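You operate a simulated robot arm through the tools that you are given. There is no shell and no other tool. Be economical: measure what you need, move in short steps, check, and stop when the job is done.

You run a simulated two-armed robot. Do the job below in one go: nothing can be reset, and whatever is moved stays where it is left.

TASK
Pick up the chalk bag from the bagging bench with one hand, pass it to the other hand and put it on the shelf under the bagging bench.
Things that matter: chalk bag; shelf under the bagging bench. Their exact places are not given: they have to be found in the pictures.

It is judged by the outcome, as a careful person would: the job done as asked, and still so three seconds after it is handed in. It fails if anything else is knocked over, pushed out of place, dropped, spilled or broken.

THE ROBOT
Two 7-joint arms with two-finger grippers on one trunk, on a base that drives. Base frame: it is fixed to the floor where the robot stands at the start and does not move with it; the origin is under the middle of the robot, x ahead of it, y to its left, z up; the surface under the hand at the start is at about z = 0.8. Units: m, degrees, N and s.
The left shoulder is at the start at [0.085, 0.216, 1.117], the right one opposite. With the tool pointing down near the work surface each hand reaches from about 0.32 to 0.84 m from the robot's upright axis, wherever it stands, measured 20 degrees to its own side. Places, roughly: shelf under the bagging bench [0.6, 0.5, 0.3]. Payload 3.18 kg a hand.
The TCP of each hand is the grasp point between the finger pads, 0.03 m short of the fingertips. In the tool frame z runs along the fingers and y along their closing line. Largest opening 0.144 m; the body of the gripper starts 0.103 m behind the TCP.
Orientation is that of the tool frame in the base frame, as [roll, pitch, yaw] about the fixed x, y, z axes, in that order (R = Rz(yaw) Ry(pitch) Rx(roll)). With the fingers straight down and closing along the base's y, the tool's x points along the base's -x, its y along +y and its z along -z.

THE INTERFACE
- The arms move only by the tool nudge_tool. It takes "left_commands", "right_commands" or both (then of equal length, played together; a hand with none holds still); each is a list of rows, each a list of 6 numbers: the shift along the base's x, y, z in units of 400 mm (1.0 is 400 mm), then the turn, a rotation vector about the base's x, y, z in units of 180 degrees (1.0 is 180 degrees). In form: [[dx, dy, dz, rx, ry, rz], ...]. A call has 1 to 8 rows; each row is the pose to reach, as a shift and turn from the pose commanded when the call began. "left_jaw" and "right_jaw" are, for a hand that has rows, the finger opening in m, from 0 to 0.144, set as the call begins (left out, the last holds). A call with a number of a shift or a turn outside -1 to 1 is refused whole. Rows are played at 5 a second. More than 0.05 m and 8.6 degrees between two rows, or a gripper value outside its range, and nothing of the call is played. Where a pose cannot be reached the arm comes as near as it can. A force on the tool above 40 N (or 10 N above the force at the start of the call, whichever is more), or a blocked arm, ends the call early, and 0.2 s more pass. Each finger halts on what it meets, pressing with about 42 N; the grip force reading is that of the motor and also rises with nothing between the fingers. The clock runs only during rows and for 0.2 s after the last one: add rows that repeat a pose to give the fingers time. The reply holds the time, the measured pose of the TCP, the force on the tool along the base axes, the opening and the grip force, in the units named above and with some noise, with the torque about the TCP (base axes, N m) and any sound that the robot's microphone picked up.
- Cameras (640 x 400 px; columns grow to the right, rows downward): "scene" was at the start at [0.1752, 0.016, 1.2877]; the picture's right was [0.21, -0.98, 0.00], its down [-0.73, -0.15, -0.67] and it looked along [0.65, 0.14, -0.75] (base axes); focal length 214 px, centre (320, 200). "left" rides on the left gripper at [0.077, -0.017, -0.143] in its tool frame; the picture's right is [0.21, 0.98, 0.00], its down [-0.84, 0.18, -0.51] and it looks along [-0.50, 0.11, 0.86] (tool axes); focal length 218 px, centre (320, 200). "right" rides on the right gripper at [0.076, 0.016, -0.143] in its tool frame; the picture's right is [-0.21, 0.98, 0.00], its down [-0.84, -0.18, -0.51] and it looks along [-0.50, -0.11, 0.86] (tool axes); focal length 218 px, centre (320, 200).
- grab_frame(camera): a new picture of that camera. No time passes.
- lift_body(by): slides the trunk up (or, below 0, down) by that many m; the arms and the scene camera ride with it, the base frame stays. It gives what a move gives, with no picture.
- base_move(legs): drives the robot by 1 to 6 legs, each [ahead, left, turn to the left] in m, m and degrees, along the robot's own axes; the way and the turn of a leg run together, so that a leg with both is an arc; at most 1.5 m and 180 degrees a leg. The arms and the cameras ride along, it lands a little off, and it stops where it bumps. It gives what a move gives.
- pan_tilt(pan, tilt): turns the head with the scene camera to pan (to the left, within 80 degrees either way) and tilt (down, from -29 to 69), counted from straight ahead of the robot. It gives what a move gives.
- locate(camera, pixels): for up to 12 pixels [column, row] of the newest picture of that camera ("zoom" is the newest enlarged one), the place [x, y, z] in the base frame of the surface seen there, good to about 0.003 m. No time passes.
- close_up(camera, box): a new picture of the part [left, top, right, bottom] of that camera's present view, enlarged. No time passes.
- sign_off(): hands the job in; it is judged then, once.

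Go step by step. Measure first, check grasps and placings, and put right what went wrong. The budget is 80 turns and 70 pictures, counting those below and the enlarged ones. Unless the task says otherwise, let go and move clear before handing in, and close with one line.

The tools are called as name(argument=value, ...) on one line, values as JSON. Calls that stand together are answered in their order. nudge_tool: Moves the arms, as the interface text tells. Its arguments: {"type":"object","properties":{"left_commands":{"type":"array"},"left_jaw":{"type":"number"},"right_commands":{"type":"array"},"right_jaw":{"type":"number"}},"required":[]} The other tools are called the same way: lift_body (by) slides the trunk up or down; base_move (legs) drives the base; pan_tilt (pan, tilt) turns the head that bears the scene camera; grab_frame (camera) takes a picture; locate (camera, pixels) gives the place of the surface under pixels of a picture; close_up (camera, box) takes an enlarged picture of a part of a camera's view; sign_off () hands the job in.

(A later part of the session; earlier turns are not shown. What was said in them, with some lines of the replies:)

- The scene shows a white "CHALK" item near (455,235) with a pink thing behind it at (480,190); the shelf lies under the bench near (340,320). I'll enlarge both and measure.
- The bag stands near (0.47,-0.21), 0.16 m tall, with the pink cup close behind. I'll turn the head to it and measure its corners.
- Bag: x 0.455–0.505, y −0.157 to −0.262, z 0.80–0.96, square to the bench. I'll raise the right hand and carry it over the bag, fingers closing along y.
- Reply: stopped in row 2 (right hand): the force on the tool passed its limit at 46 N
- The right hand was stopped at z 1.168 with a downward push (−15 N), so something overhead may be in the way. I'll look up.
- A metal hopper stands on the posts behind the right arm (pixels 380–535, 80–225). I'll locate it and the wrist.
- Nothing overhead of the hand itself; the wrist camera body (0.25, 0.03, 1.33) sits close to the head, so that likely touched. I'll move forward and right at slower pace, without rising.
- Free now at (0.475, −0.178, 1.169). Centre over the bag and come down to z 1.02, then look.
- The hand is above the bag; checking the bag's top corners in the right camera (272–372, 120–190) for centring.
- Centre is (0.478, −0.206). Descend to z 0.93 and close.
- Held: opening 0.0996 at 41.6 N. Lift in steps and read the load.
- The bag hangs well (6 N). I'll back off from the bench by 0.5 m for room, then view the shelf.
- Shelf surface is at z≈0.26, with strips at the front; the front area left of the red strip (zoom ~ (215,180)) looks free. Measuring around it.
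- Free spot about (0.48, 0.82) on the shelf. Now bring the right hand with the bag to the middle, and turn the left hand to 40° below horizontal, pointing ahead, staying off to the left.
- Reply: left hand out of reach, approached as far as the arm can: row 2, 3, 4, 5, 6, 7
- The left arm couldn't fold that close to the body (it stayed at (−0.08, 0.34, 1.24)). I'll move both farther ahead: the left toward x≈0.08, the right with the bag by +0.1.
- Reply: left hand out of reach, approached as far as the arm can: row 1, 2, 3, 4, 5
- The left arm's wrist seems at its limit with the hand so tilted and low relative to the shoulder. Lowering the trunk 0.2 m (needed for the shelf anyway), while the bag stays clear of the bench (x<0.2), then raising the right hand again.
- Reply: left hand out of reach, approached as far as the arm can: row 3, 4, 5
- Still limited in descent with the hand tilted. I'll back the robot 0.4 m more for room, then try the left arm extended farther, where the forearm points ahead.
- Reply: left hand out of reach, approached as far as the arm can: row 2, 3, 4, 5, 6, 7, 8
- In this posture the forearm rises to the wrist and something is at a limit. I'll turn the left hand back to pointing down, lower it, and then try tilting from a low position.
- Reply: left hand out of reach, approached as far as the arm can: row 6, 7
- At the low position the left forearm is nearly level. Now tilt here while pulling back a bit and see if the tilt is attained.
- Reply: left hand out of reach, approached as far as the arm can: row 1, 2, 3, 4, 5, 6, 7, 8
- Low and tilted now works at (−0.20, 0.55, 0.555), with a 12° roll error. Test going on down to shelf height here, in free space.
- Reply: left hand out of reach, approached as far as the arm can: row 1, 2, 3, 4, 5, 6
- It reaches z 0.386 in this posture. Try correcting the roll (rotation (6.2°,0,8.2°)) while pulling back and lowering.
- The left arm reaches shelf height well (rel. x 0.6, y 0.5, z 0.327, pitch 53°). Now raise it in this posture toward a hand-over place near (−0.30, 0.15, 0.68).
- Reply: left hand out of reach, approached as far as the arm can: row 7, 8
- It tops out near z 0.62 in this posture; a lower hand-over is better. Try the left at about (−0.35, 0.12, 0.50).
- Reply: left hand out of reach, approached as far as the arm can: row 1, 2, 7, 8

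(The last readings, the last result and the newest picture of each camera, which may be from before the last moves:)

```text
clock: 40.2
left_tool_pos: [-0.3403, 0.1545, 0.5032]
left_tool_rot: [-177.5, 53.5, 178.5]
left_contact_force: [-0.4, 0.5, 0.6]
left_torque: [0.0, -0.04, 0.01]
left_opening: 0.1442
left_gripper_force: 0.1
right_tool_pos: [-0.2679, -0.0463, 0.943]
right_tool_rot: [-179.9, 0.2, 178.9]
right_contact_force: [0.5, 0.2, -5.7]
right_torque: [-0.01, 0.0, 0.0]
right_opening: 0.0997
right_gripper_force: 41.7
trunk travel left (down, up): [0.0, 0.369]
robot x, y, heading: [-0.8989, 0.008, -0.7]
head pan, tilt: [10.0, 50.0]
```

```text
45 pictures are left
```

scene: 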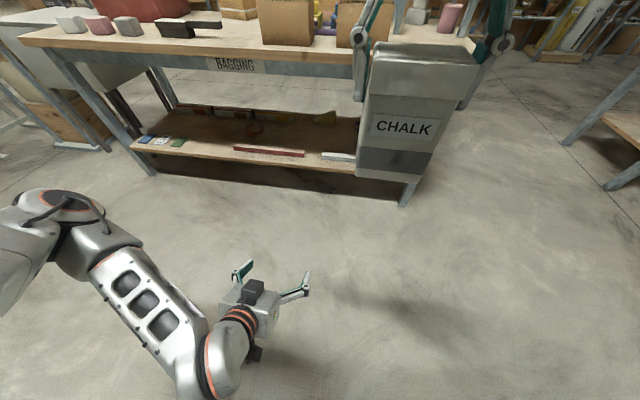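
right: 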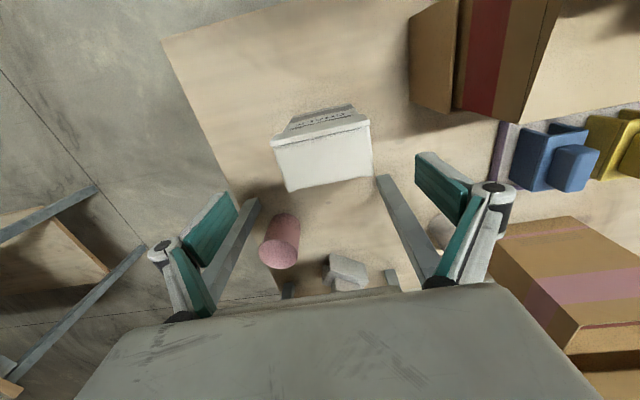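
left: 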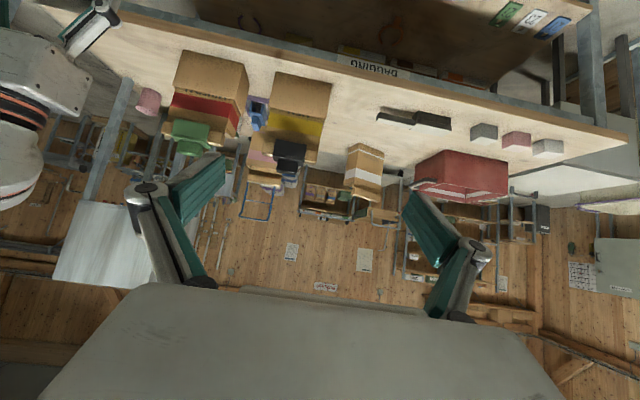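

The left hand is ready at (−0.340, 0.155, 0.503). Bring the bag above it: right TCP to (−0.340, 0.155, 0.85), then look.

nudge_tool(right_commands=[[-0.03, 0.085, -0.038, 0, 0, 0], [-0.06, 0.17, -0.076, 0, 0, 0], [-0.09, 0.253, -0.114, 0, 0, 0], [-0.12, 0.338, -0.152, 0, 0, 0], [-0.15, 0.423, -0.19, 0, 0, 0], [-0.18, 0.504, -0.23, 0, 0, 0], [-0.18, 0.504, -0.23, 0, 0, 0]])

grab_frame(camera="scene")

grab_frame(camera="left")

```text
clock: 41.8
left_tool_pos: [-0.3412, 0.1539, 0.5032]
left_tool_rot: [-177.6, 53.5, 178.6]
left_contact_force: [-0.1, 0.2, -0.3]
left_torque: [-0.02, 0.02, 0.03]
left_opening: 0.1441
left_gripper_force: 0.1
right_tool_pos: [-0.3398, 0.1541, 0.8506]
right_tool_rot: [-179.9, 0.1, 178.9]
right_contact_force: [0.2, 0.1, -6.4]
right_torque: [-0.03, -0.01, -0.04]
right_opening: 0.0995
right_gripper_force: 42.0
trunk travel left (down, up): [0.0, 0.369]
robot x, y, heading: [-0.8987, 0.0037, -1.0]
head pan, tilt: [10.0, 50.0]
```

```text
44 pictures are left
```

scene: 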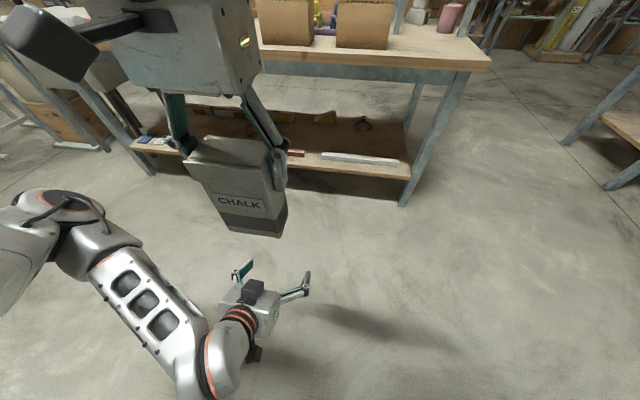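

```text
43 pictures are left
```

left: 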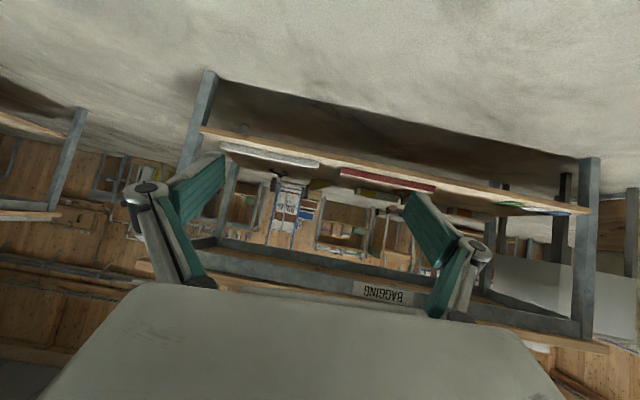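

Well aligned above the open left fingers (scene (265,285)). Descend to z 0.68 first and check.

nudge_tool(right_commands=[[0, 0, -0.1, 0, 0, 0], [0, 0, -0.2, 0, 0, 0], [0, 0, -0.3, 0, 0, 0], [0, 0, -0.4, 0, 0, 0], [0, 0, -0.43, 0, 0, 0], [0, 0, -0.43, 0, 0, 0]])

grab_frame(camera="scene")

grab_frame(camera="left")

```text
clock: 43.2
left_tool_pos: [-0.3401, 0.1551, 0.5027]
left_tool_rot: [-177.5, 53.5, 178.6]
left_contact_force: [0.2, -0.4, -0.4]
left_torque: [0.0, 0.02, 0.0]
left_opening: 0.1439
left_gripper_force: 0.0
right_tool_pos: [-0.3298, 0.157, 0.6961]
right_tool_rot: [177.9, 0.4, 178.0]
right_contact_force: [-0.1, 0.1, -6.7]
right_torque: [-0.04, -0.03, 0.03]
right_opening: 0.0996
right_gripper_force: 42.3
trunk travel left (down, up): [0.0, 0.369]
robot x, y, heading: [-0.9005, 0.0091, -0.9]
head pan, tilt: [10.0, 50.0]
```

```text
42 pictures are left
```

scene: 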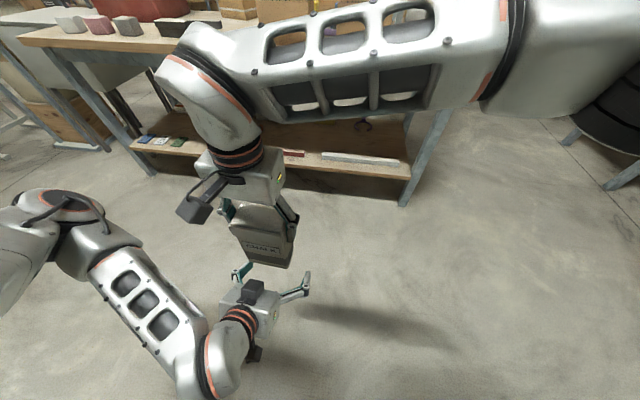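

```text
41 pictures are left
```

left: 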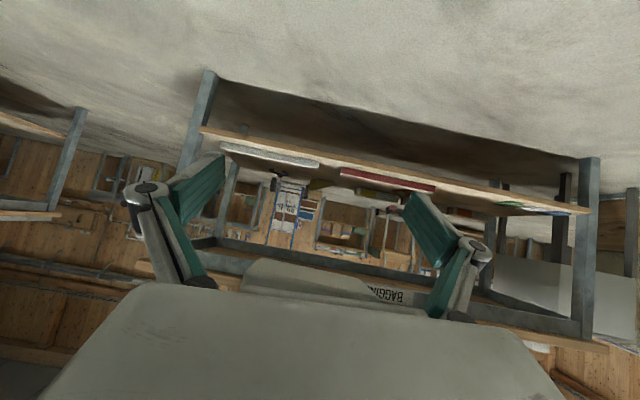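

The right hand is at its low limit (z 0.696). Instead I'll raise the left hand around the bag, small step first to see whether it keeps its pose.

nudge_tool(left_commands=[[0.0125, 0.005, 0.03, 0, 0, 0], [0.025, 0.005, 0.06, 0, 0, 0], [0.025, 0.005, 0.1, 0, 0, 0], [0.025, 0.005, 0.1, 0, 0, 0]])

```text
clock: 44.2
left_tool_pos: [-0.3288, 0.1566, 0.5443]
left_tool_rot: [-177.8, 53.6, 178.5]
left_contact_force: [-0.6, 0.2, 0.0]
left_torque: [-0.01, 0.01, -0.03]
left_opening: 0.1439
left_gripper_force: 0.0
right_tool_pos: [-0.3296, 0.1538, 0.6909]
right_tool_rot: [178.2, 0.0, 177.9]
right_contact_force: [-0.5, 0.2, -6.4]
right_torque: [-0.03, -0.01, -0.04]
right_opening: 0.0995
right_gripper_force: 42.1
trunk travel left (down, up): [0.0, 0.369]
robot x, y, heading: [-0.8996, 0.0055, -0.9]
head pan, tilt: [10.0, 50.0]
```

It keeps its pose (z 0.544). Continue raising by 0.07 m in small steps.

nudge_tool(left_commands=[[0, 0, 0.05, 0, 0, 0], [0, 0, 0.1, 0, 0, 0], [0, 0, 0.15, 0, 0, 0], [0, 0, 0.175, 0, 0, 0], [0, 0, 0.175, 0, 0, 0]])

grab_frame(camera="left")

close_up(camera="scene", box=[140, 120, 380, 370])

```text
clock: 45.4
left_tool_pos: [-0.3093, 0.14, 0.5927]
left_tool_rot: [-177.7, 53.7, 178.5]
left_contact_force: [0.0, 0.0, -0.6]
left_torque: [0.04, 0.01, 0.0]
left_opening: 0.1436
left_gripper_force: 0.0
left hand out of reach, approached as far as the arm can: row 2, 3, 4, 5
right_tool_pos: [-0.3295, 0.1518, 0.6884]
right_tool_rot: [178.6, -0.2, 177.6]
right_contact_force: [-0.5, 0.4, -7.1]
right_torque: [-0.01, 0.02, -0.02]
right_opening: 0.0998
right_gripper_force: 42.1
trunk travel left (down, up): [0.0, 0.369]
robot x, y, heading: [-0.8978, 0.0063, -1.0]
head pan, tilt: [10.0, 50.0]
```

```text
40 pictures are left
```

left: 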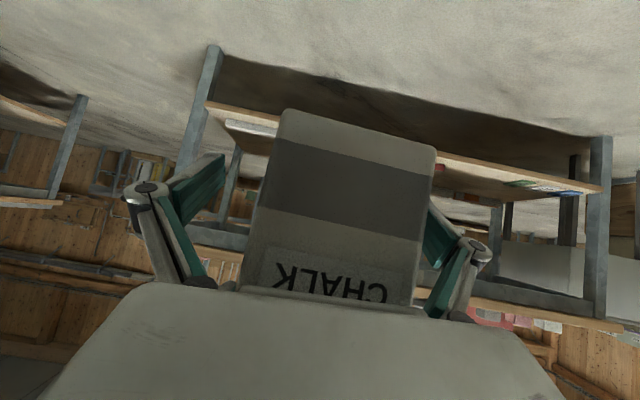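

```text
1.60 times, centred on (260, 245) of scene
```

zoom: 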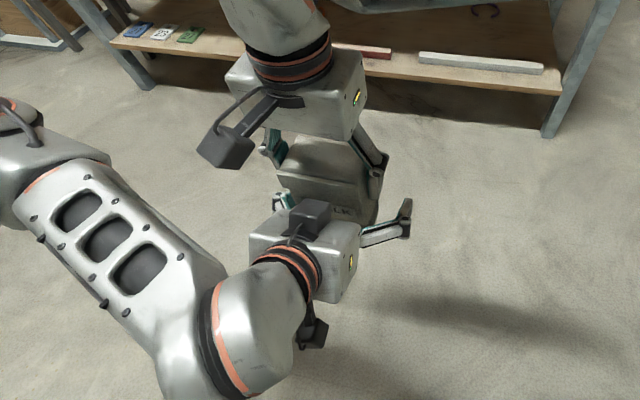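

Bag is between the left fingers (left picture, 245–435) but off by 12 mm in y and 20 mm in x. Shift the right hand to centre it, slightly lower.

nudge_tool(right_commands=[[0.02, -0.015, -0.01, 0, 0, 0], [0.045, -0.03, -0.02, 0, 0, 0], [0.045, -0.03, -0.02, 0, 0, 0], [0.045, -0.03, -0.02, 0, 0, 0]])

grab_frame(camera="left")

```text
clock: 46.4
left_tool_pos: [-0.3095, 0.1409, 0.5921]
left_tool_rot: [-177.7, 53.6, 178.7]
left_contact_force: [0.2, 0.7, -0.6]
left_torque: [0.02, 0.03, 0.01]
left_opening: 0.1439
left_gripper_force: 0.0
right_tool_pos: [-0.3153, 0.1422, 0.681]
right_tool_rot: [178.8, 0.3, 178.3]
right_contact_force: [0.0, -0.2, -5.8]
right_torque: [-0.06, 0.03, -0.01]
right_opening: 0.0996
right_gripper_force: 42.1
trunk travel left (down, up): [0.0, 0.369]
robot x, y, heading: [-0.8951, 0.0093, -0.8]
head pan, tilt: [10.0, 50.0]
```

```text
38 pictures are left
```

left: 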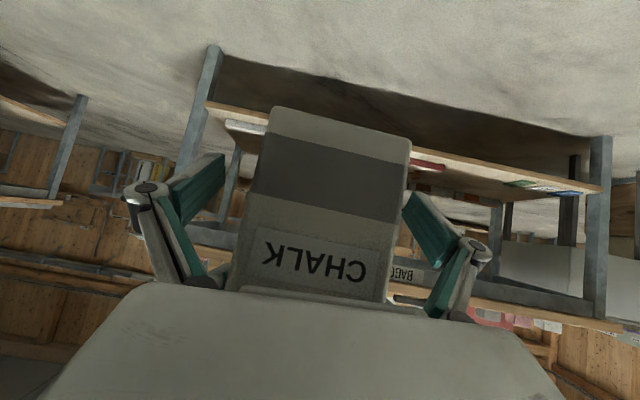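

Well centred now. Close the left fingers on the bag.

nudge_tool(left_commands=[[0, 0, 0, 0, 0, 0], [0, 0, 0, 0, 0, 0], [0, 0, 0, 0, 0, 0], [0, 0, 0, 0, 0, 0]], left_jaw=0.06)

grab_frame(camera="left")

```text
clock: 47.4
left_tool_pos: [-0.3107, 0.142, 0.5903]
left_tool_rot: [-177.8, 53.2, 178.4]
left_contact_force: [3.2, 7.2, -13.4]
left_torque: [0.57, 0.14, 0.71]
left_opening: 0.0997
left_gripper_force: 41.8
right_tool_pos: [-0.3159, 0.1411, 0.6769]
right_tool_rot: [179.1, -0.1, 178.1]
right_contact_force: [-4.1, -7.9, 12.9]
right_torque: [-1.22, 0.06, -0.77]
right_opening: 0.0999
right_gripper_force: 42.0
trunk travel left (down, up): [0.0, 0.369]
robot x, y, heading: [-0.8968, 0.0058, -0.9]
head pan, tilt: [10.0, 50.0]
```

```text
37 pictures are left
```

left: 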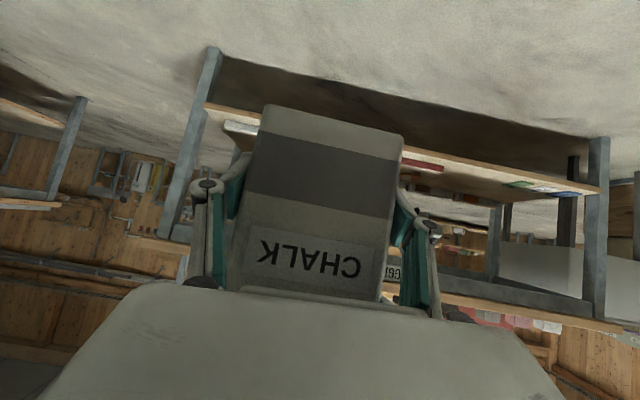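

Both hands hold it (left 0.0997, 41.8 N). Open the right hand.

nudge_tool(right_commands=[[0, 0, 0, 0, 0, 0], [0, 0, 0, 0, 0, 0], [0, 0, 0, 0, 0, 0]], right_jaw=0.144)

close_up(camera="scene", box=[140, 120, 380, 370])

```text
clock: 48.2
left_tool_pos: [-0.3097, 0.1404, 0.5926]
left_tool_rot: [-177.8, 53.6, 178.6]
left_contact_force: [-0.7, -0.2, -0.8]
left_torque: [-0.03, -0.02, 0.01]
left_opening: 0.0998
left_gripper_force: 42.0
right_tool_pos: [-0.3151, 0.1398, 0.6757]
right_tool_rot: [179.1, 0.1, 178.1]
right_contact_force: [0.6, 0.2, -0.3]
right_torque: [0.0, -0.02, -0.05]
right_opening: 0.1444
right_gripper_force: 0.2
trunk travel left (down, up): [0.0, 0.369]
robot x, y, heading: [-0.8975, 0.0087, -0.8]
head pan, tilt: [10.0, 50.0]
```

```text
1.60 times, centred on (260, 245) of scene
```

zoom: 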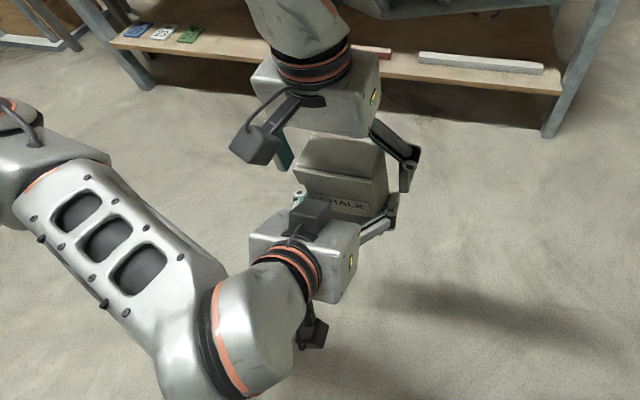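

The right hand is open; the left load reading is oddly small, so I raise the right hand straight up gently and check the bag stays.

nudge_tool(right_commands=[[0, 0, 0.04, 0, 0, 0], [0, 0, 0.1, 0, 0, 0], [0, 0, 0.2, 0, 0, 0], [0, 0, 0.3, 0, 0, 0], [0, -0.1, 0.36, 0, 0, 0], [0, -0.2, 0.42, 0, 0, 0], [0, -0.3, 0.5, 0, 0, 0]])

grab_frame(camera="scene")

grab_frame(camera="left")

```text
refused: row 7 steps farther than a row can; nothing moved
```

```text
35 pictures are left
```

scene: 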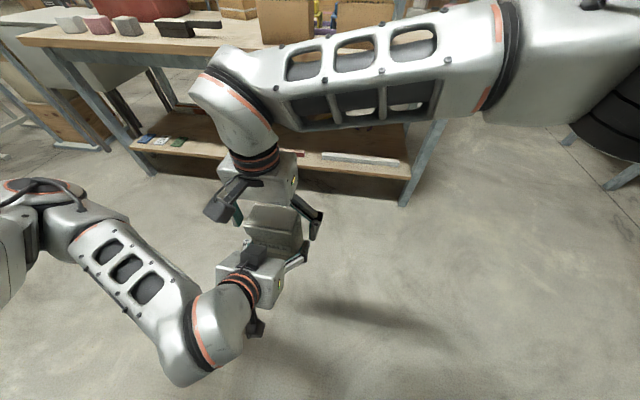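

```text
34 pictures are left
```

left: 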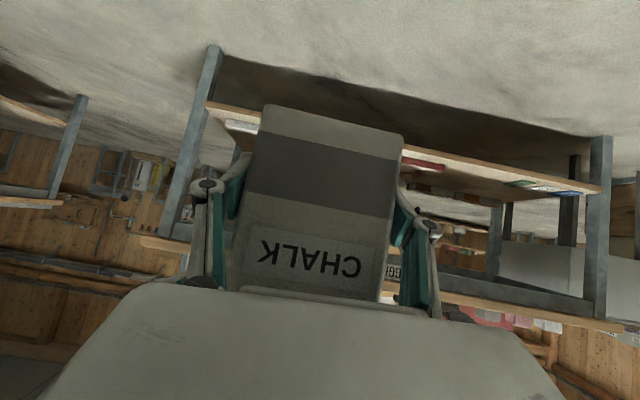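

One step was too long; same move with shorter steps.

nudge_tool(right_commands=[[0, 0, 0.04, 0, 0, 0], [0, 0, 0.1, 0, 0, 0], [0, 0, 0.2, 0, 0, 0], [0, 0, 0.3, 0, 0, 0], [0, -0.06, 0.36, 0, 0, 0], [0, -0.14, 0.42, 0, 0, 0], [0, -0.22, 0.48, 0, 0, 0]])

grab_frame(camera="left")

```text
clock: 49.8
left_tool_pos: [-0.3091, 0.1406, 0.5924]
left_tool_rot: [-177.7, 53.6, 178.5]
left_contact_force: [-0.2, 0.1, 0.4]
left_torque: [-0.02, -0.02, 0.01]
left_opening: 0.0999
left_gripper_force: 42.0
right_tool_pos: [-0.3241, 0.0527, 0.8631]
right_tool_rot: [-179.9, 0.2, 179.0]
right_contact_force: [-0.2, 0.5, -0.7]
right_torque: [0.01, -0.02, -0.04]
right_opening: 0.144
right_gripper_force: 0.1
trunk travel left (down, up): [0.0, 0.369]
robot x, y, heading: [-0.9001, 0.0088, -0.7]
head pan, tilt: [10.0, 50.0]
```

```text
33 pictures are left
```

left: 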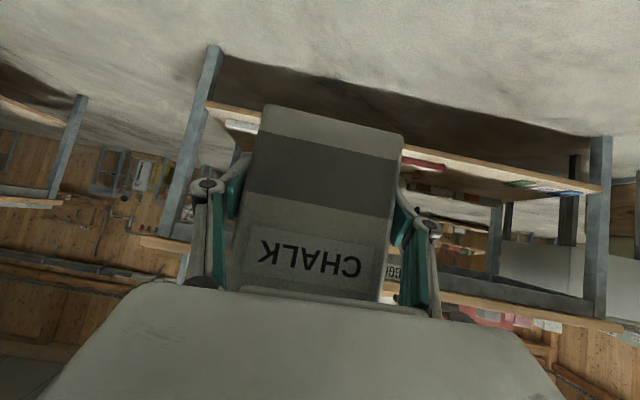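

The bag sits firmly in the left hand. Now take the right hand up and back out of the way, while the left carries the bag to the left and down.

nudge_tool(left_commands=[[0.005, 0.08, -0.05, 0, 0, 0], [0.01, 0.16, -0.1, 0, 0, 0], [0.015, 0.24, -0.15, 0, 0, 0], [0.02, 0.32, -0.2, 0, 0, 0], [0.025, 0.4, -0.25, 0, 0, 0], [0.03, 0.48, -0.3, 0, 0, 0], [0.03, 0.56, -0.35, 0, 0, 0], [0.03, 0.64, -0.4, 0, 0, 0]], right_commands=[[-0.02, -0.1, 0.04, 0, 0, 0], [-0.05, -0.19, 0.1, 0, 0, 0], [-0.09, -0.27, 0.17, 0, 0, 0], [-0.14, -0.35, 0.24, 0, 0, 0], [-0.19, -0.43, 0.31, 0, 0, 0], [-0.24, -0.51, 0.38, 0, 0, 0], [-0.3, -0.59, 0.45, 0, 0, 0], [-0.36, -0.66, 0.52, 0, 0, 0]])

pan_tilt(pan=25, tilt=45)

grab_frame(camera="scene")

```text
clock: 50.8
left_tool_pos: [-0.3052, 0.2559, 0.5198]
left_tool_rot: [-177.6, 53.2, 178.7]
left_contact_force: [-0.8, 0.2, -0.2]
left_torque: [0.01, -0.02, -0.04]
left_opening: 0.0998
left_gripper_force: 42.2
right_tool_pos: [-0.3636, -0.0693, 0.9388]
right_tool_rot: [-179.5, 0.5, 178.0]
right_contact_force: [14.6, 10.3, -11.5]
right_torque: [-1.85, 1.04, -1.3]
right_opening: 0.144
right_gripper_force: 0.1
trunk travel left (down, up): [0.0, 0.369]
robot x, y, heading: [-0.8969, 0.0117, -0.7]
head pan, tilt: [10.0, 50.0]
stopped in row 4 (right hand): the force on the tool passed its limit at 63 N (the readings are from after the stop); the commanded pose is now the measured one
```

```text
clock: 51.5
left_tool_pos: [-0.3049, 0.2558, 0.5193]
left_tool_rot: [-177.8, 53.6, 178.6]
left_contact_force: [-0.8, -0.1, -0.3]
left_torque: [0.01, -0.01, 0.02]
left_opening: 0.1
left_gripper_force: 42.1
right_tool_pos: [-0.3634, -0.0685, 0.9393]
right_tool_rot: [-179.7, 0.7, 177.7]
right_contact_force: [51.0, 32.6, -16.3]
right_torque: [-5.37, 6.11, -4.31]
right_opening: 0.1441
right_gripper_force: 0.2
trunk travel left (down, up): [0.0, 0.369]
robot x, y, heading: [-0.8971, 0.0053, -0.8]
head pan, tilt: [25.0, 45.0]
```

```text
32 pictures are left
```

scene: 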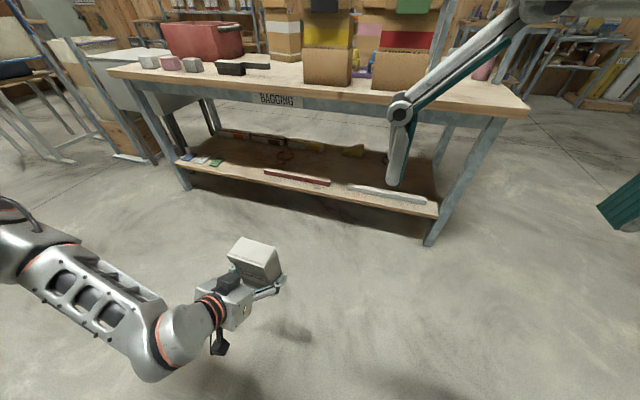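

The right wrist camera touched the head again. Move the right hand ahead and to the right, away from the head.

nudge_tool(right_commands=[[0.06, -0.03, -0.03, 0, 0, 0], [0.12, -0.1, -0.03, 0, 0, 0], [0.15, -0.2, 0, 0, 0, 0], [0.15, -0.3, 0, 0, 0, 0], [0.15, -0.4, 0, 0, 0, 0], [0.15, -0.5, 0, 0, 0, 0], [0.15, -0.6, 0, 0, 0, 0], [0.15, -0.7, 0, 0, 0, 0]])

```text
clock: 53.3
left_tool_pos: [-0.305, 0.2556, 0.5211]
left_tool_rot: [-177.7, 53.5, 178.6]
left_contact_force: [0.4, -0.7, 0.4]
left_torque: [0.03, -0.01, 0.03]
left_opening: 0.0998
left_gripper_force: 41.6
right_tool_pos: [-0.321, -0.3083, 0.9023]
right_tool_rot: [-179.7, 0.7, 178.0]
right_contact_force: [-0.6, 0.2, 0.2]
right_torque: [0.04, -0.01, 0.02]
right_opening: 0.144
right_gripper_force: 0.0
right hand out of reach, approached as far as the arm can: row 6, 7, 8
trunk travel left (down, up): [0.0, 0.369]
robot x, y, heading: [-0.8963, 0.0068, -0.9]
head pan, tilt: [25.0, 45.0]
```

Clear. Now the right hand back and up at y −0.31, and the left on to (−0.295, 0.50, 0.365).

nudge_tool(left_commands=[[0.005, 0.076, -0.049, 0, 0, 0], [0.01, 0.153, -0.097, 0, 0, 0], [0.015, 0.23, -0.146, 0, 0, 0], [0.02, 0.306, -0.194, 0, 0, 0], [0.025, 0.383, -0.243, 0, 0, 0], [0.025, 0.46, -0.291, 0, 0, 0], [0.025, 0.536, -0.34, 0, 0, 0], [0.025, 0.61, -0.388, 0, 0, 0]], right_commands=[[-0.05, 0, 0.06, 0, 0, 0], [-0.1, 0, 0.13, 0, 0, 0], [-0.16, 0, 0.2, 0, 0, 0], [-0.22, 0, 0.27, 0, 0, 0], [-0.28, 0, 0.34, 0, 0, 0], [-0.35, 0, 0.41, 0, 0, 0], [-0.42, 0, 0.48, 0, 0, 0], [-0.49, 0, 0.55, 0, 0, 0]])

grab_frame(camera="scene")

```text
clock: 55.1
left_tool_pos: [-0.2949, 0.4984, 0.3637]
left_tool_rot: [-177.6, 53.5, 178.6]
left_contact_force: [0.6, -0.8, 0.5]
left_torque: [-0.01, 0.02, 0.01]
left_opening: 0.0996
left_gripper_force: 41.9
right_tool_pos: [-0.4573, -0.2823, 0.9635]
right_tool_rot: [179.8, 0.7, 178.1]
right_contact_force: [-0.7, -1.0, 0.6]
right_torque: [0.0, 0.0, 0.01]
right_opening: 0.144
right_gripper_force: 0.2
right hand out of reach, approached as far as the arm can: row 1, 2, 3, 4, 5, 6, 7, 8
trunk travel left (down, up): [0.0, 0.369]
robot x, y, heading: [-0.8981, 0.0054, -0.9]
head pan, tilt: [25.0, 45.0]
```

```text
31 pictures are left
```

scene: 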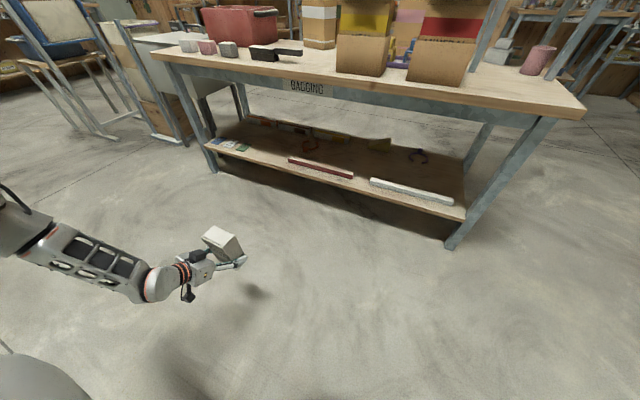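

The bag is at carry height. Right hand still sits at rel. x 0.44; try pulling it farther back so it stays clear of the bench boxes.

nudge_tool(right_commands=[[-0.07, 0, 0, 0, 0, 0], [-0.14, 0, 0, 0, 0, 0], [-0.21, 0, 0, 0, 0, 0], [-0.28, 0, 0, 0, 0, 0], [-0.28, 0, 0, 0, 0, 0]])

pan_tilt(pan=-25, tilt=25)

grab_frame(camera="scene")

```text
clock: 56.1
left_tool_pos: [-0.2956, 0.4995, 0.363]
left_tool_rot: [-177.5, 53.3, 178.7]
left_contact_force: [0.2, -0.4, -1.1]
left_torque: [0.01, 0.02, -0.02]
left_opening: 0.0995
left_gripper_force: 42.4
right_tool_pos: [-0.5518, -0.2826, 0.965]
right_tool_rot: [179.5, 2.0, 179.0]
right_contact_force: [3.0, 2.2, 2.2]
right_torque: [-0.22, 0.09, 0.18]
right_opening: 0.1441
right_gripper_force: 0.1
trunk travel left (down, up): [0.0, 0.369]
robot x, y, heading: [-0.8972, 0.0118, -0.7]
head pan, tilt: [25.0, 45.0]
stopped in row 4 (right hand): the force on the tool passed its limit at 69 N (the readings are from after the stop); the commanded pose is now the measured one
```

```text
clock: 57.3
left_tool_pos: [-0.2944, 0.4985, 0.3625]
left_tool_rot: [-177.6, 53.5, 178.6]
left_contact_force: [0.5, 0.4, 0.0]
left_torque: [-0.03, 0.01, -0.03]
left_opening: 0.0997
left_gripper_force: 42.2
right_tool_pos: [-0.5529, -0.2814, 0.9644]
right_tool_rot: [179.6, 2.1, 179.0]
right_contact_force: [6.5, 4.2, 1.7]
right_torque: [-0.24, 0.17, 0.54]
right_opening: 0.1441
right_gripper_force: 0.1
trunk travel left (down, up): [0.0, 0.369]
robot x, y, heading: [-0.901, 0.0053, -0.8]
head pan, tilt: [-25.0, 25.0]
```

```text
30 pictures are left
```

scene: 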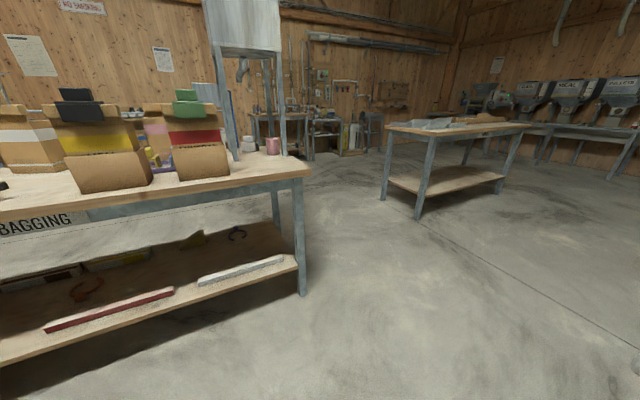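

Right hand is now at rel. x 0.35 (touching its own body); ease it 12 mm forward. Check the box fronts and bench edge meanwhile.

nudge_tool(right_commands=[[0.03, 0, 0, 0, 0, 0], [0.03, 0, 0, 0, 0, 0]])

locate(camera="scene", pixels=[[200, 168], [187, 102], [110, 175], [80, 108], [10, 235], [230, 265], [60, 340], [100, 315], [305, 175]])

```text
clock: 57.9
left_tool_pos: [-0.2952, 0.4988, 0.3641]
left_tool_rot: [-177.6, 53.4, 178.6]
left_contact_force: [0.8, 0.9, 0.4]
left_torque: [0.0, -0.01, -0.01]
left_opening: 0.0995
left_gripper_force: 42.4
right_tool_pos: [-0.5402, -0.2819, 0.9644]
right_tool_rot: [179.5, 2.1, 178.8]
right_contact_force: [-0.1, -0.3, -0.4]
right_torque: [0.04, -0.01, -0.04]
right_opening: 0.144
right_gripper_force: 0.1
trunk travel left (down, up): [0.0, 0.369]
robot x, y, heading: [-0.8986, 0.0078, -0.7]
head pan, tilt: [-25.0, 25.0]
```

```text
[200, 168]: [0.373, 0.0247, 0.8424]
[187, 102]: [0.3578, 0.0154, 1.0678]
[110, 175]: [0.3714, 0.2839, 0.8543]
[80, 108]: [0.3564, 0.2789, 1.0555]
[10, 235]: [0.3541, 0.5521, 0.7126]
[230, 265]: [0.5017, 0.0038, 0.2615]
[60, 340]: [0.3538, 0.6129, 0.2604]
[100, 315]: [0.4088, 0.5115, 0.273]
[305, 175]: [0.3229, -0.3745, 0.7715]
```

Box fronts are at x≥0.34, so the right hand (front ≤0.30 at the goal) will clear. Drive left 0.31 m straightening, then ahead 0.5 m.

base_move(legs=[[0, 0.31, 0.8], [0.5, 0, 0]])

pan_tilt(pan=45, tilt=45)

grab_frame(camera="scene")

grab_frame(camera="left")

```text
clock: 63.8
left_tool_pos: [0.1915, 0.8345, 0.3628]
left_tool_rot: [-177.6, 53.4, -180.0]
left_contact_force: [0.1, 0.9, 0.7]
left_torque: [-0.01, -0.05, 0.02]
left_opening: 0.0995
left_gripper_force: 41.4
right_tool_pos: [-0.0335, 0.0474, 0.9653]
right_tool_rot: [179.5, 2.1, -179.6]
right_contact_force: [0.5, 0.0, -0.9]
right_torque: [0.01, 0.02, 0.01]
right_opening: 0.1438
right_gripper_force: 0.1
trunk travel left (down, up): [0.0, 0.369]
robot x, y, heading: [-0.3999, 0.326, 0.4]
head pan, tilt: [-25.0, 25.0]
```

```text
clock: 65.2
left_tool_pos: [0.1926, 0.8351, 0.3635]
left_tool_rot: [-177.7, 53.5, -179.9]
left_contact_force: [0.5, 0.0, 0.3]
left_torque: [0.02, 0.0, -0.01]
left_opening: 0.0996
left_gripper_force: 42.2
right_tool_pos: [-0.034, 0.0478, 0.9645]
right_tool_rot: [179.5, 2.0, -179.4]
right_contact_force: [-1.0, -0.9, -1.1]
right_torque: [0.03, -0.01, -0.03]
right_opening: 0.144
right_gripper_force: 0.0
trunk travel left (down, up): [0.0, 0.369]
robot x, y, heading: [-0.3997, 0.3256, 0.9]
head pan, tilt: [45.0, 45.0]
```

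```text
29 pictures are left
```

scene: 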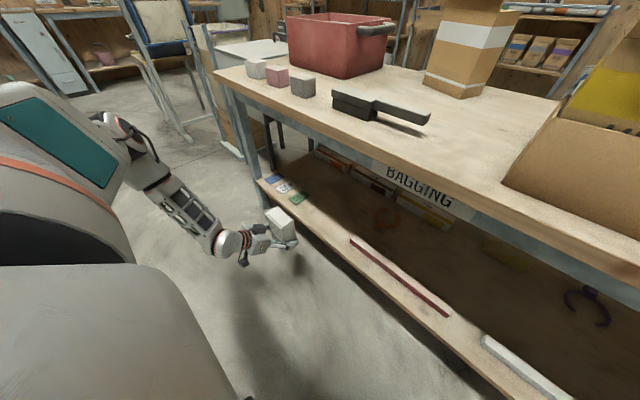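

```text
28 pictures are left
```

left: 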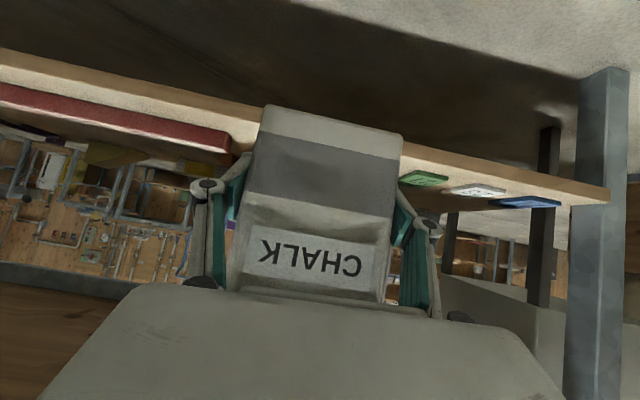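

The bag lines up between the red strip and the green card. Measure the strip end, card edge and shelf edge.

locate(camera="left", pixels=[[225, 150], [402, 183], [245, 125], [430, 165], [240, 100]])

locate(camera="scene", pixels=[[352, 242], [300, 200], [285, 215], [278, 222], [292, 238], [290, 215], [340, 230], [330, 200], [385, 215]])

```text
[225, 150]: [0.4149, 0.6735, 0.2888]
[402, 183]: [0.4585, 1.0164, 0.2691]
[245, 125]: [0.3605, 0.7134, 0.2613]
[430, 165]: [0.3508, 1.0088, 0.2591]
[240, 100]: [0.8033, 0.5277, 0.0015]
```

```text
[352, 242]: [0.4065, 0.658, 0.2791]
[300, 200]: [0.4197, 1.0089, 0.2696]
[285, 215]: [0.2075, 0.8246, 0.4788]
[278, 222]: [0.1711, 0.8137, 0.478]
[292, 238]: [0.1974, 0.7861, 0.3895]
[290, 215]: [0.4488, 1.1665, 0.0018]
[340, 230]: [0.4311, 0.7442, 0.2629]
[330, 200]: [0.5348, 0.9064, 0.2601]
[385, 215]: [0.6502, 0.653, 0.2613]
```

Gap y 0.675–1.01 is free and the bag bottom is at ≈0.32, 6 cm above the shelf. Drive ahead 0.27 m.

base_move(legs=[[0.27, 0, 0]])

grab_frame(camera="scene")

grab_frame(camera="left")

```text
clock: 67.1
left_tool_pos: [0.4555, 0.8379, 0.3637]
left_tool_rot: [-177.5, 53.3, -179.8]
left_contact_force: [1.0, 0.1, -0.8]
left_torque: [0.0, -0.05, 0.02]
left_opening: 0.0993
left_gripper_force: 42.1
right_tool_pos: [0.2299, 0.0506, 0.9653]
right_tool_rot: [179.5, 2.2, -179.5]
right_contact_force: [-0.1, 0.1, -0.3]
right_torque: [0.02, -0.01, -0.02]
right_opening: 0.1441
right_gripper_force: 0.1
trunk travel left (down, up): [0.0, 0.369]
robot x, y, heading: [-0.1379, 0.3326, 0.5]
head pan, tilt: [45.0, 45.0]
```

```text
27 pictures are left
```

scene: 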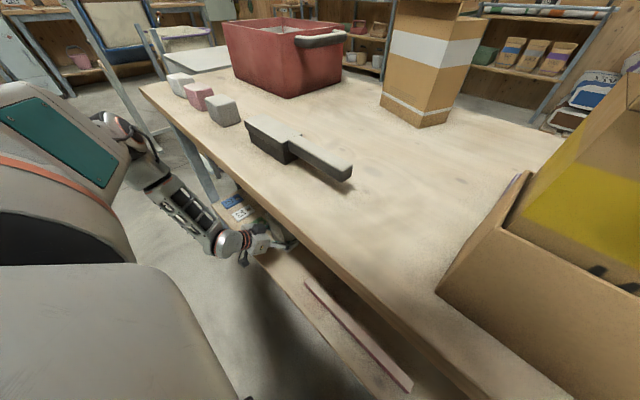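

```text
26 pictures are left
```

left: 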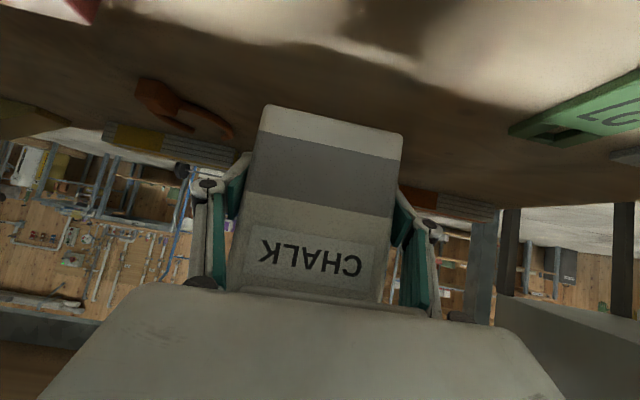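

All clear under the bench. Lower 45 mm, then finish in small steps to touch.

nudge_tool(left_commands=[[0, 0, -0.04, 0, 0, 0], [0, 0, -0.08, 0, 0, 0], [0, 0, -0.115, 0, 0, 0], [0, 0, -0.115, 0, 0, 0]])

grab_frame(camera="left")

```text
clock: 68.1
left_tool_pos: [0.4542, 0.8371, 0.3212]
left_tool_rot: [-178.1, 53.2, 179.9]
left_contact_force: [0.0, -0.3, 0.3]
left_torque: [-0.03, -0.04, 0.02]
left_opening: 0.0992
left_gripper_force: 41.5
left hand out of reach, approached as far as the arm can: row 3, 4
right_tool_pos: [0.2298, 0.0509, 0.9639]
right_tool_rot: [179.5, 2.1, -179.6]
right_contact_force: [-0.8, 0.7, -0.1]
right_torque: [0.02, 0.0, -0.01]
right_opening: 0.144
right_gripper_force: 0.0
trunk travel left (down, up): [0.0, 0.369]
robot x, y, heading: [-0.1367, 0.3303, 0.7]
head pan, tilt: [45.0, 45.0]
```

```text
25 pictures are left
```

left: 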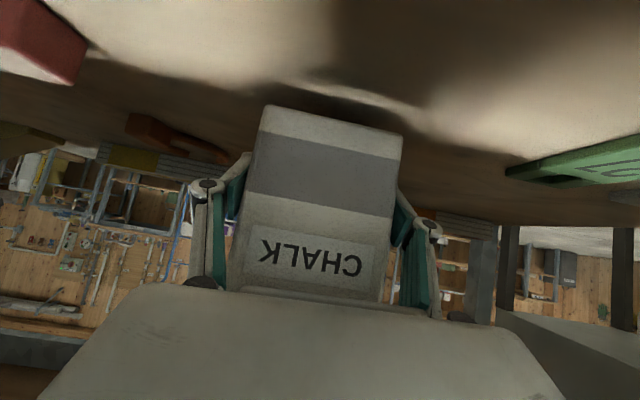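

Limit at z 0.321, about 16 mm above touch. Shift slightly inward/back (y −0.03, x −0.02), then lower.

nudge_tool(left_commands=[[-0.025, -0.04, 0, 0, 0, 0], [-0.05, -0.08, 0, 0, 0, 0], [-0.05, -0.08, -0.015, 0, 0, 0], [-0.05, -0.08, -0.03, 0, 0, 0], [-0.05, -0.08, -0.04, 0, 0, 0], [-0.05, -0.08, -0.04, 0, 0, 0]])

grab_frame(camera="left")

```text
clock: 69.5
left_tool_pos: [0.4391, 0.8026, 0.3174]
left_tool_rot: [-177.9, 53.3, 180.0]
left_contact_force: [0.4, -0.6, 0.2]
left_torque: [0.0, -0.04, -0.01]
left_opening: 0.0997
left_gripper_force: 42.1
left hand out of reach, approached as far as the arm can: row 4, 5, 6
right_tool_pos: [0.2307, 0.0519, 0.9637]
right_tool_rot: [179.4, 2.0, -179.4]
right_contact_force: [0.9, 0.2, 0.5]
right_torque: [0.0, 0.0, -0.01]
right_opening: 0.1442
right_gripper_force: 0.0
trunk travel left (down, up): [0.0, 0.369]
robot x, y, heading: [-0.1344, 0.3314, 0.5]
head pan, tilt: [45.0, 45.0]
```

```text
24 pictures are left
```

left: 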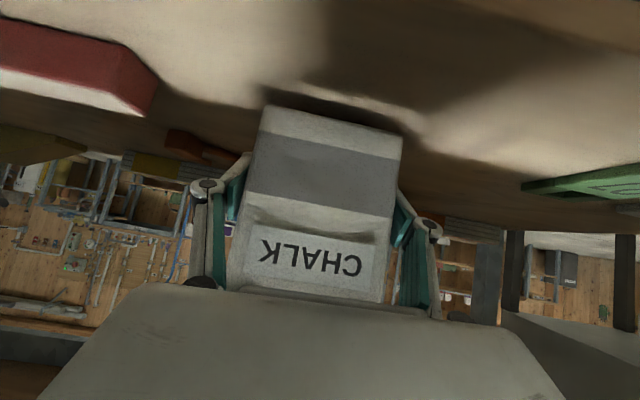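

Still ~12 mm above. Test pulling back 5 cm more, with a bit of lowering; the base can make up the distance.

nudge_tool(left_commands=[[-0.06, 0, 0.0, 0, 0, 0], [-0.125, 0, 0, 0, 0, 0], [-0.125, 0, -0.02, 0, 0, 0], [-0.125, 0, -0.02, 0, 0, 0]])

```text
clock: 70.5
left_tool_pos: [0.3954, 0.8014, 0.332]
left_tool_rot: [-177.9, 53.2, -179.9]
left_contact_force: [0.3, 1.6, 0.2]
left_torque: [0.01, 0.01, 0.03]
left_opening: 0.0997
left_gripper_force: 42.4
left hand out of reach, approached as far as the arm can: row 1, 2, 3, 4
right_tool_pos: [0.2293, 0.051, 0.9646]
right_tool_rot: [179.5, 2.2, -179.5]
right_contact_force: [0.0, -0.4, 0.8]
right_torque: [0.01, 0.01, 0.02]
right_opening: 0.1439
right_gripper_force: 0.1
trunk travel left (down, up): [0.0, 0.369]
robot x, y, heading: [-0.1333, 0.3314, 0.5]
head pan, tilt: [45.0, 45.0]
```

Retracting is worse; farther out and more inward goes lower. Move the base left 5 cm while the hand goes out to rel. (0.62, 0.42), then lower.

base_move(legs=[[0, 0.05, 0]])

nudge_tool(left_commands=[[0.07, -0.04, 0, 0, 0, 0], [0.14, -0.08, 0, 0, 0, 0], [0.22, -0.12, -0.0, 0, 0, 0], [0.22, -0.12, -0.03, 0, 0, 0], [0.22, -0.12, -0.05, 0, 0, 0], [0.22, -0.12, -0.06, 0, 0, 0], [0.22, -0.12, -0.06, 0, 0, 0]])

grab_frame(camera="left")

```text
clock: 71.6
left_tool_pos: [0.3938, 0.8494, 0.3297]
left_tool_rot: [-177.8, 53.3, -179.9]
left_contact_force: [-0.5, -0.1, 0.0]
left_torque: [-0.02, 0.0, 0.0]
left_opening: 0.0995
left_gripper_force: 42.6
right_tool_pos: [0.2296, 0.1018, 0.9649]
right_tool_rot: [179.5, 2.1, -179.5]
right_contact_force: [0.5, -0.2, -0.2]
right_torque: [-0.02, 0.04, 0.03]
right_opening: 0.1439
right_gripper_force: 0.0
trunk travel left (down, up): [0.0, 0.369]
robot x, y, heading: [-0.1344, 0.3815, 0.5]
head pan, tilt: [45.0, 45.0]
```

```text
clock: 73.4
left_tool_pos: [0.4682, 0.8287, 0.3109]
left_tool_rot: [-179.4, 53.2, -178.9]
left_contact_force: [0.3, 0.7, 0.9]
left_torque: [0.06, -0.03, -0.02]
left_opening: 0.0994
left_gripper_force: 42.0
right_tool_pos: [0.2278, 0.1037, 0.9643]
right_tool_rot: [179.3, 2.2, -178.6]
right_contact_force: [0.2, -0.3, -0.4]
right_torque: [0.01, 0.04, 0.0]
right_opening: 0.1439
right_gripper_force: 0.0
trunk travel left (down, up): [0.0, 0.369]
robot x, y, heading: [-0.1403, 0.3808, 1.5]
head pan, tilt: [45.0, 45.0]
stopped in row 7 (left hand): the arm was blocked; the commanded pose is now the measured one
```

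```text
23 pictures are left
```

left: 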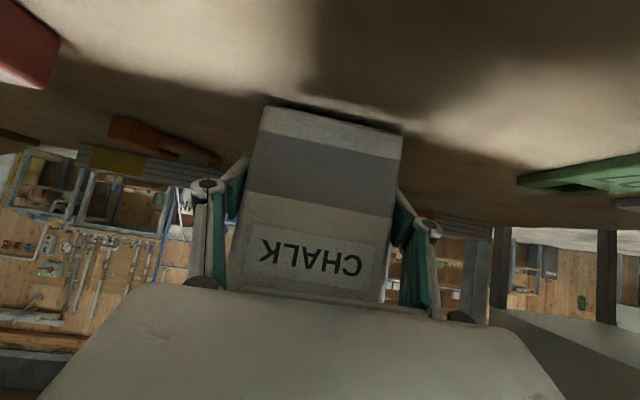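

The arm got blocked at z 0.311 and the base heading shifted 1°. Look at where it touches.

close_up(camera="scene", box=[60, 80, 340, 300])

locate(camera="left", pixels=[[265, 110], [400, 138], [330, 118], [330, 105], [285, 95], [395, 120], [330, 170]])

```text
1.82 times, centred on (200, 190) of scene
```

zoom: 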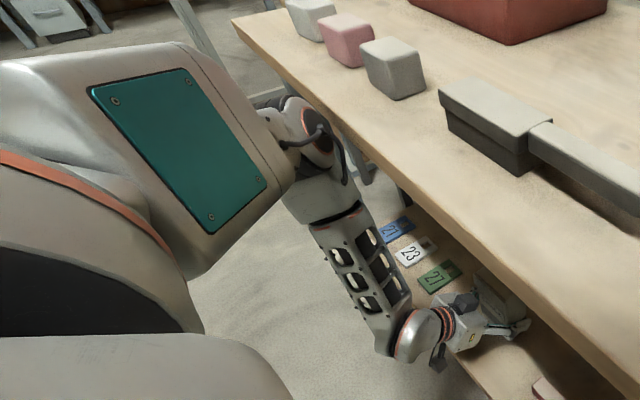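

```text
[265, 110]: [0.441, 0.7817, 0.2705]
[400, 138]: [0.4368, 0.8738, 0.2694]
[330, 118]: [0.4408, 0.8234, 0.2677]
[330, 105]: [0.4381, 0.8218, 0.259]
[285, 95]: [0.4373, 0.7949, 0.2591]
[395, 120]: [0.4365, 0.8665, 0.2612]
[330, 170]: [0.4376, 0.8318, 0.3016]
```

The elbow (zoom (310,130)) has come up against the bench's front edge. Back the base 3 cm with a 1° correction; bag bottom is about 6 mm above the shelf.

base_move(legs=[[-0.03, 0, -0.8]])

nudge_tool(left_commands=[[0, 0, -0.007, 0, 0, 0], [0, 0, -0.014, 0, 0, 0], [0, 0, -0.014, 0, 0, 0]])

grab_frame(camera="left")

close_up(camera="scene", box=[60, 80, 340, 300])

```text
clock: 74.2
left_tool_pos: [0.4508, 0.8147, 0.3088]
left_tool_rot: [-178.8, 53.1, -179.9]
left_contact_force: [0.0, 0.7, 0.3]
left_torque: [0.03, 0.03, 0.02]
left_opening: 0.0994
left_gripper_force: 41.7
right_tool_pos: [0.1988, 0.0993, 0.9646]
right_tool_rot: [179.5, 2.1, -179.6]
right_contact_force: [-0.2, 0.2, 0.1]
right_torque: [-0.03, -0.01, 0.02]
right_opening: 0.1439
right_gripper_force: 0.1
trunk travel left (down, up): [0.0, 0.369]
robot x, y, heading: [-0.168, 0.3814, 0.3]
head pan, tilt: [45.0, 45.0]
```

```text
clock: 75.0
left_tool_pos: [0.4509, 0.8127, 0.3061]
left_tool_rot: [-179.0, 53.4, 180.0]
left_contact_force: [-10.2, -0.5, 24.1]
left_torque: [-0.3, 0.19, 0.05]
left_opening: 0.0995
left_gripper_force: 42.1
right_tool_pos: [0.1973, 0.0975, 0.9648]
right_tool_rot: [179.4, 2.3, -179.7]
right_contact_force: [-0.2, 0.0, 0.8]
right_torque: [0.0, -0.03, 0.0]
right_opening: 0.1439
right_gripper_force: 0.0
trunk travel left (down, up): [0.0, 0.369]
robot x, y, heading: [-0.1649, 0.3772, 0.6]
head pan, tilt: [45.0, 45.0]
```

```text
21 pictures are left
```

left: 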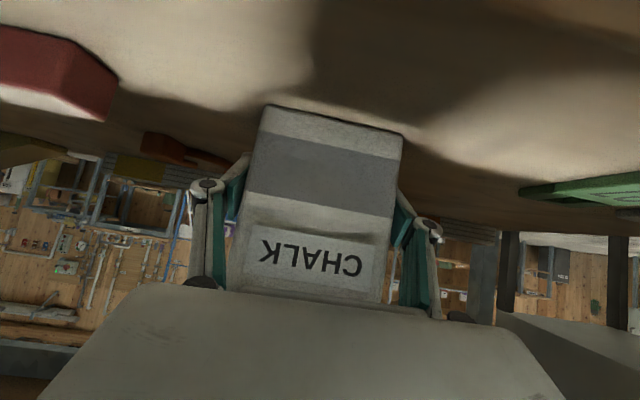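

```text
1.82 times, centred on (200, 190) of scene
```

zoom: 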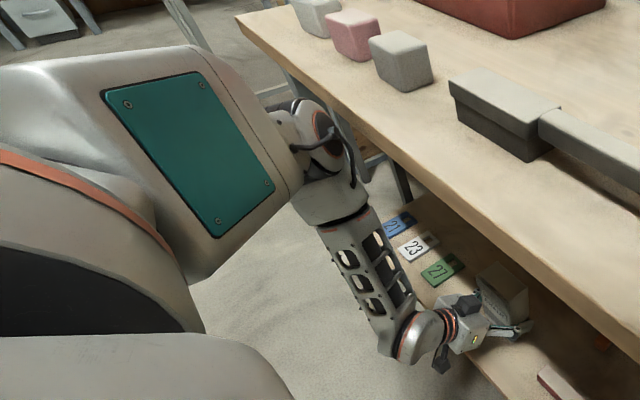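

The bag stands on the shelf (24 N upward). Open the left fingers.

nudge_tool(left_commands=[[0, 0, 0.005, 0, 0, 0], [0, 0, 0.005, 0, 0, 0], [0, 0, 0.005, 0, 0, 0], [0, 0, 0.005, 0, 0, 0]], left_jaw=0.144)

grab_frame(camera="left")

```text
clock: 76.0
left_tool_pos: [0.4507, 0.813, 0.3054]
left_tool_rot: [-178.8, 53.0, -179.8]
left_contact_force: [0.8, -0.2, -0.2]
left_torque: [0.03, 0.02, 0.02]
left_opening: 0.1439
left_gripper_force: 0.1
right_tool_pos: [0.1977, 0.0994, 0.9648]
right_tool_rot: [179.5, 2.0, -179.6]
right_contact_force: [-0.4, 0.1, -0.3]
right_torque: [-0.04, 0.01, 0.01]
right_opening: 0.1439
right_gripper_force: 0.0
trunk travel left (down, up): [0.0, 0.369]
robot x, y, heading: [-0.1628, 0.3754, 0.4]
head pan, tilt: [45.0, 45.0]
```

```text
19 pictures are left
```

left: 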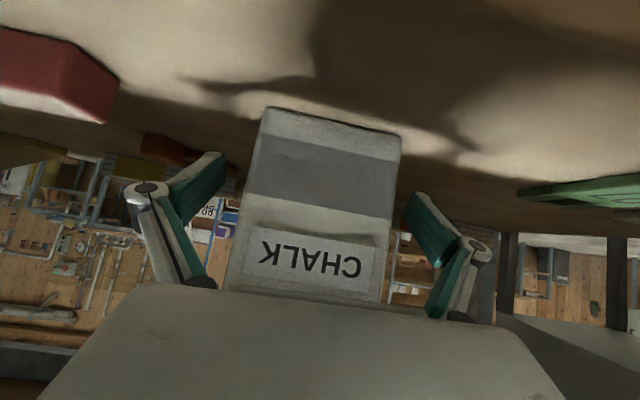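

Released and standing. Nudge the hand 6 mm to +y to centre it, then back the base straight out.

nudge_tool(left_commands=[[0, 0.015, 0.005, 0, 0, 0], [0, 0.015, 0.005, 0, 0, 0]])

base_move(legs=[[-0.4, 0, 0]])

pan_tilt(pan=30, tilt=40)

grab_frame(camera="scene")

```text
clock: 76.6
left_tool_pos: [0.452, 0.8184, 0.3075]
left_tool_rot: [-178.9, 53.1, -179.8]
left_contact_force: [0.2, -0.3, -0.1]
left_torque: [0.0, 0.0, 0.01]
left_opening: 0.1438
left_gripper_force: 0.0
right_tool_pos: [0.1978, 0.0991, 0.9653]
right_tool_rot: [179.5, 2.0, -179.6]
right_contact_force: [0.5, -0.2, -0.5]
right_torque: [-0.04, 0.03, 0.04]
right_opening: 0.1439
right_gripper_force: 0.0
trunk travel left (down, up): [0.0, 0.369]
robot x, y, heading: [-0.1639, 0.3804, 0.3]
head pan, tilt: [45.0, 45.0]
```

```text
clock: 79.2
left_tool_pos: [0.0452, 0.8143, 0.3075]
left_tool_rot: [-178.8, 53.1, 179.9]
left_contact_force: [0.0, 0.0, 0.5]
left_torque: [0.02, 0.02, -0.01]
left_opening: 0.144
left_gripper_force: 0.0
right_tool_pos: [-0.2106, 0.0945, 0.9644]
right_tool_rot: [179.5, 2.2, -179.8]
right_contact_force: [-0.9, 0.4, -0.2]
right_torque: [0.0, 0.0, 0.01]
right_opening: 0.1439
right_gripper_force: 0.2
trunk travel left (down, up): [0.0, 0.369]
robot x, y, heading: [-0.5747, 0.3769, 0.2]
head pan, tilt: [45.0, 45.0]
```

```text
clock: 79.9
left_tool_pos: [0.0442, 0.8142, 0.3078]
left_tool_rot: [-178.9, 53.2, 179.9]
left_contact_force: [-0.7, 0.5, 0.0]
left_torque: [-0.01, -0.01, 0.02]
left_opening: 0.1441
left_gripper_force: 0.1
right_tool_pos: [-0.2105, 0.0947, 0.9649]
right_tool_rot: [179.4, 2.1, -179.8]
right_contact_force: [-0.5, 1.1, -0.6]
right_torque: [-0.02, -0.02, 0.02]
right_opening: 0.1438
right_gripper_force: 0.0
trunk travel left (down, up): [0.0, 0.369]
robot x, y, heading: [-0.5727, 0.3778, 0.1]
head pan, tilt: [30.0, 40.0]
```

```text
18 pictures are left
```

scene: 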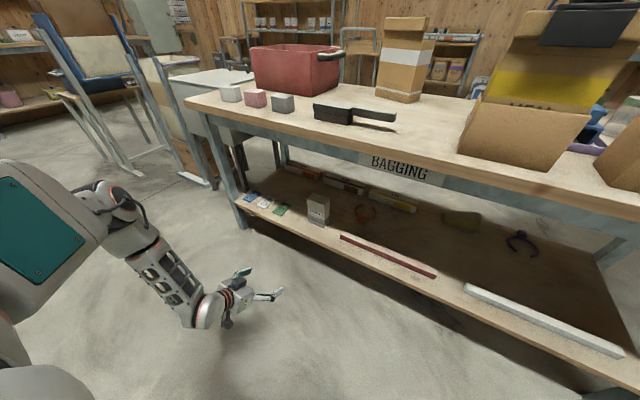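

The scene shows the bag standing upright on the shelf (318,210) between the cards and the red strip, nothing else has shifted, and both hands are clear. Handing in.

sign_off()

```text
The job is handed in.
```

The chalk bag was picked up with the right hand, passed to the left, and now stands upright on the shelf under the bagging bench. Nothing else looks moved in the last picture. The left elbow pressed briefly against the bench's front edge during the placing, and the right wrist bumped the robot's own body a few times.
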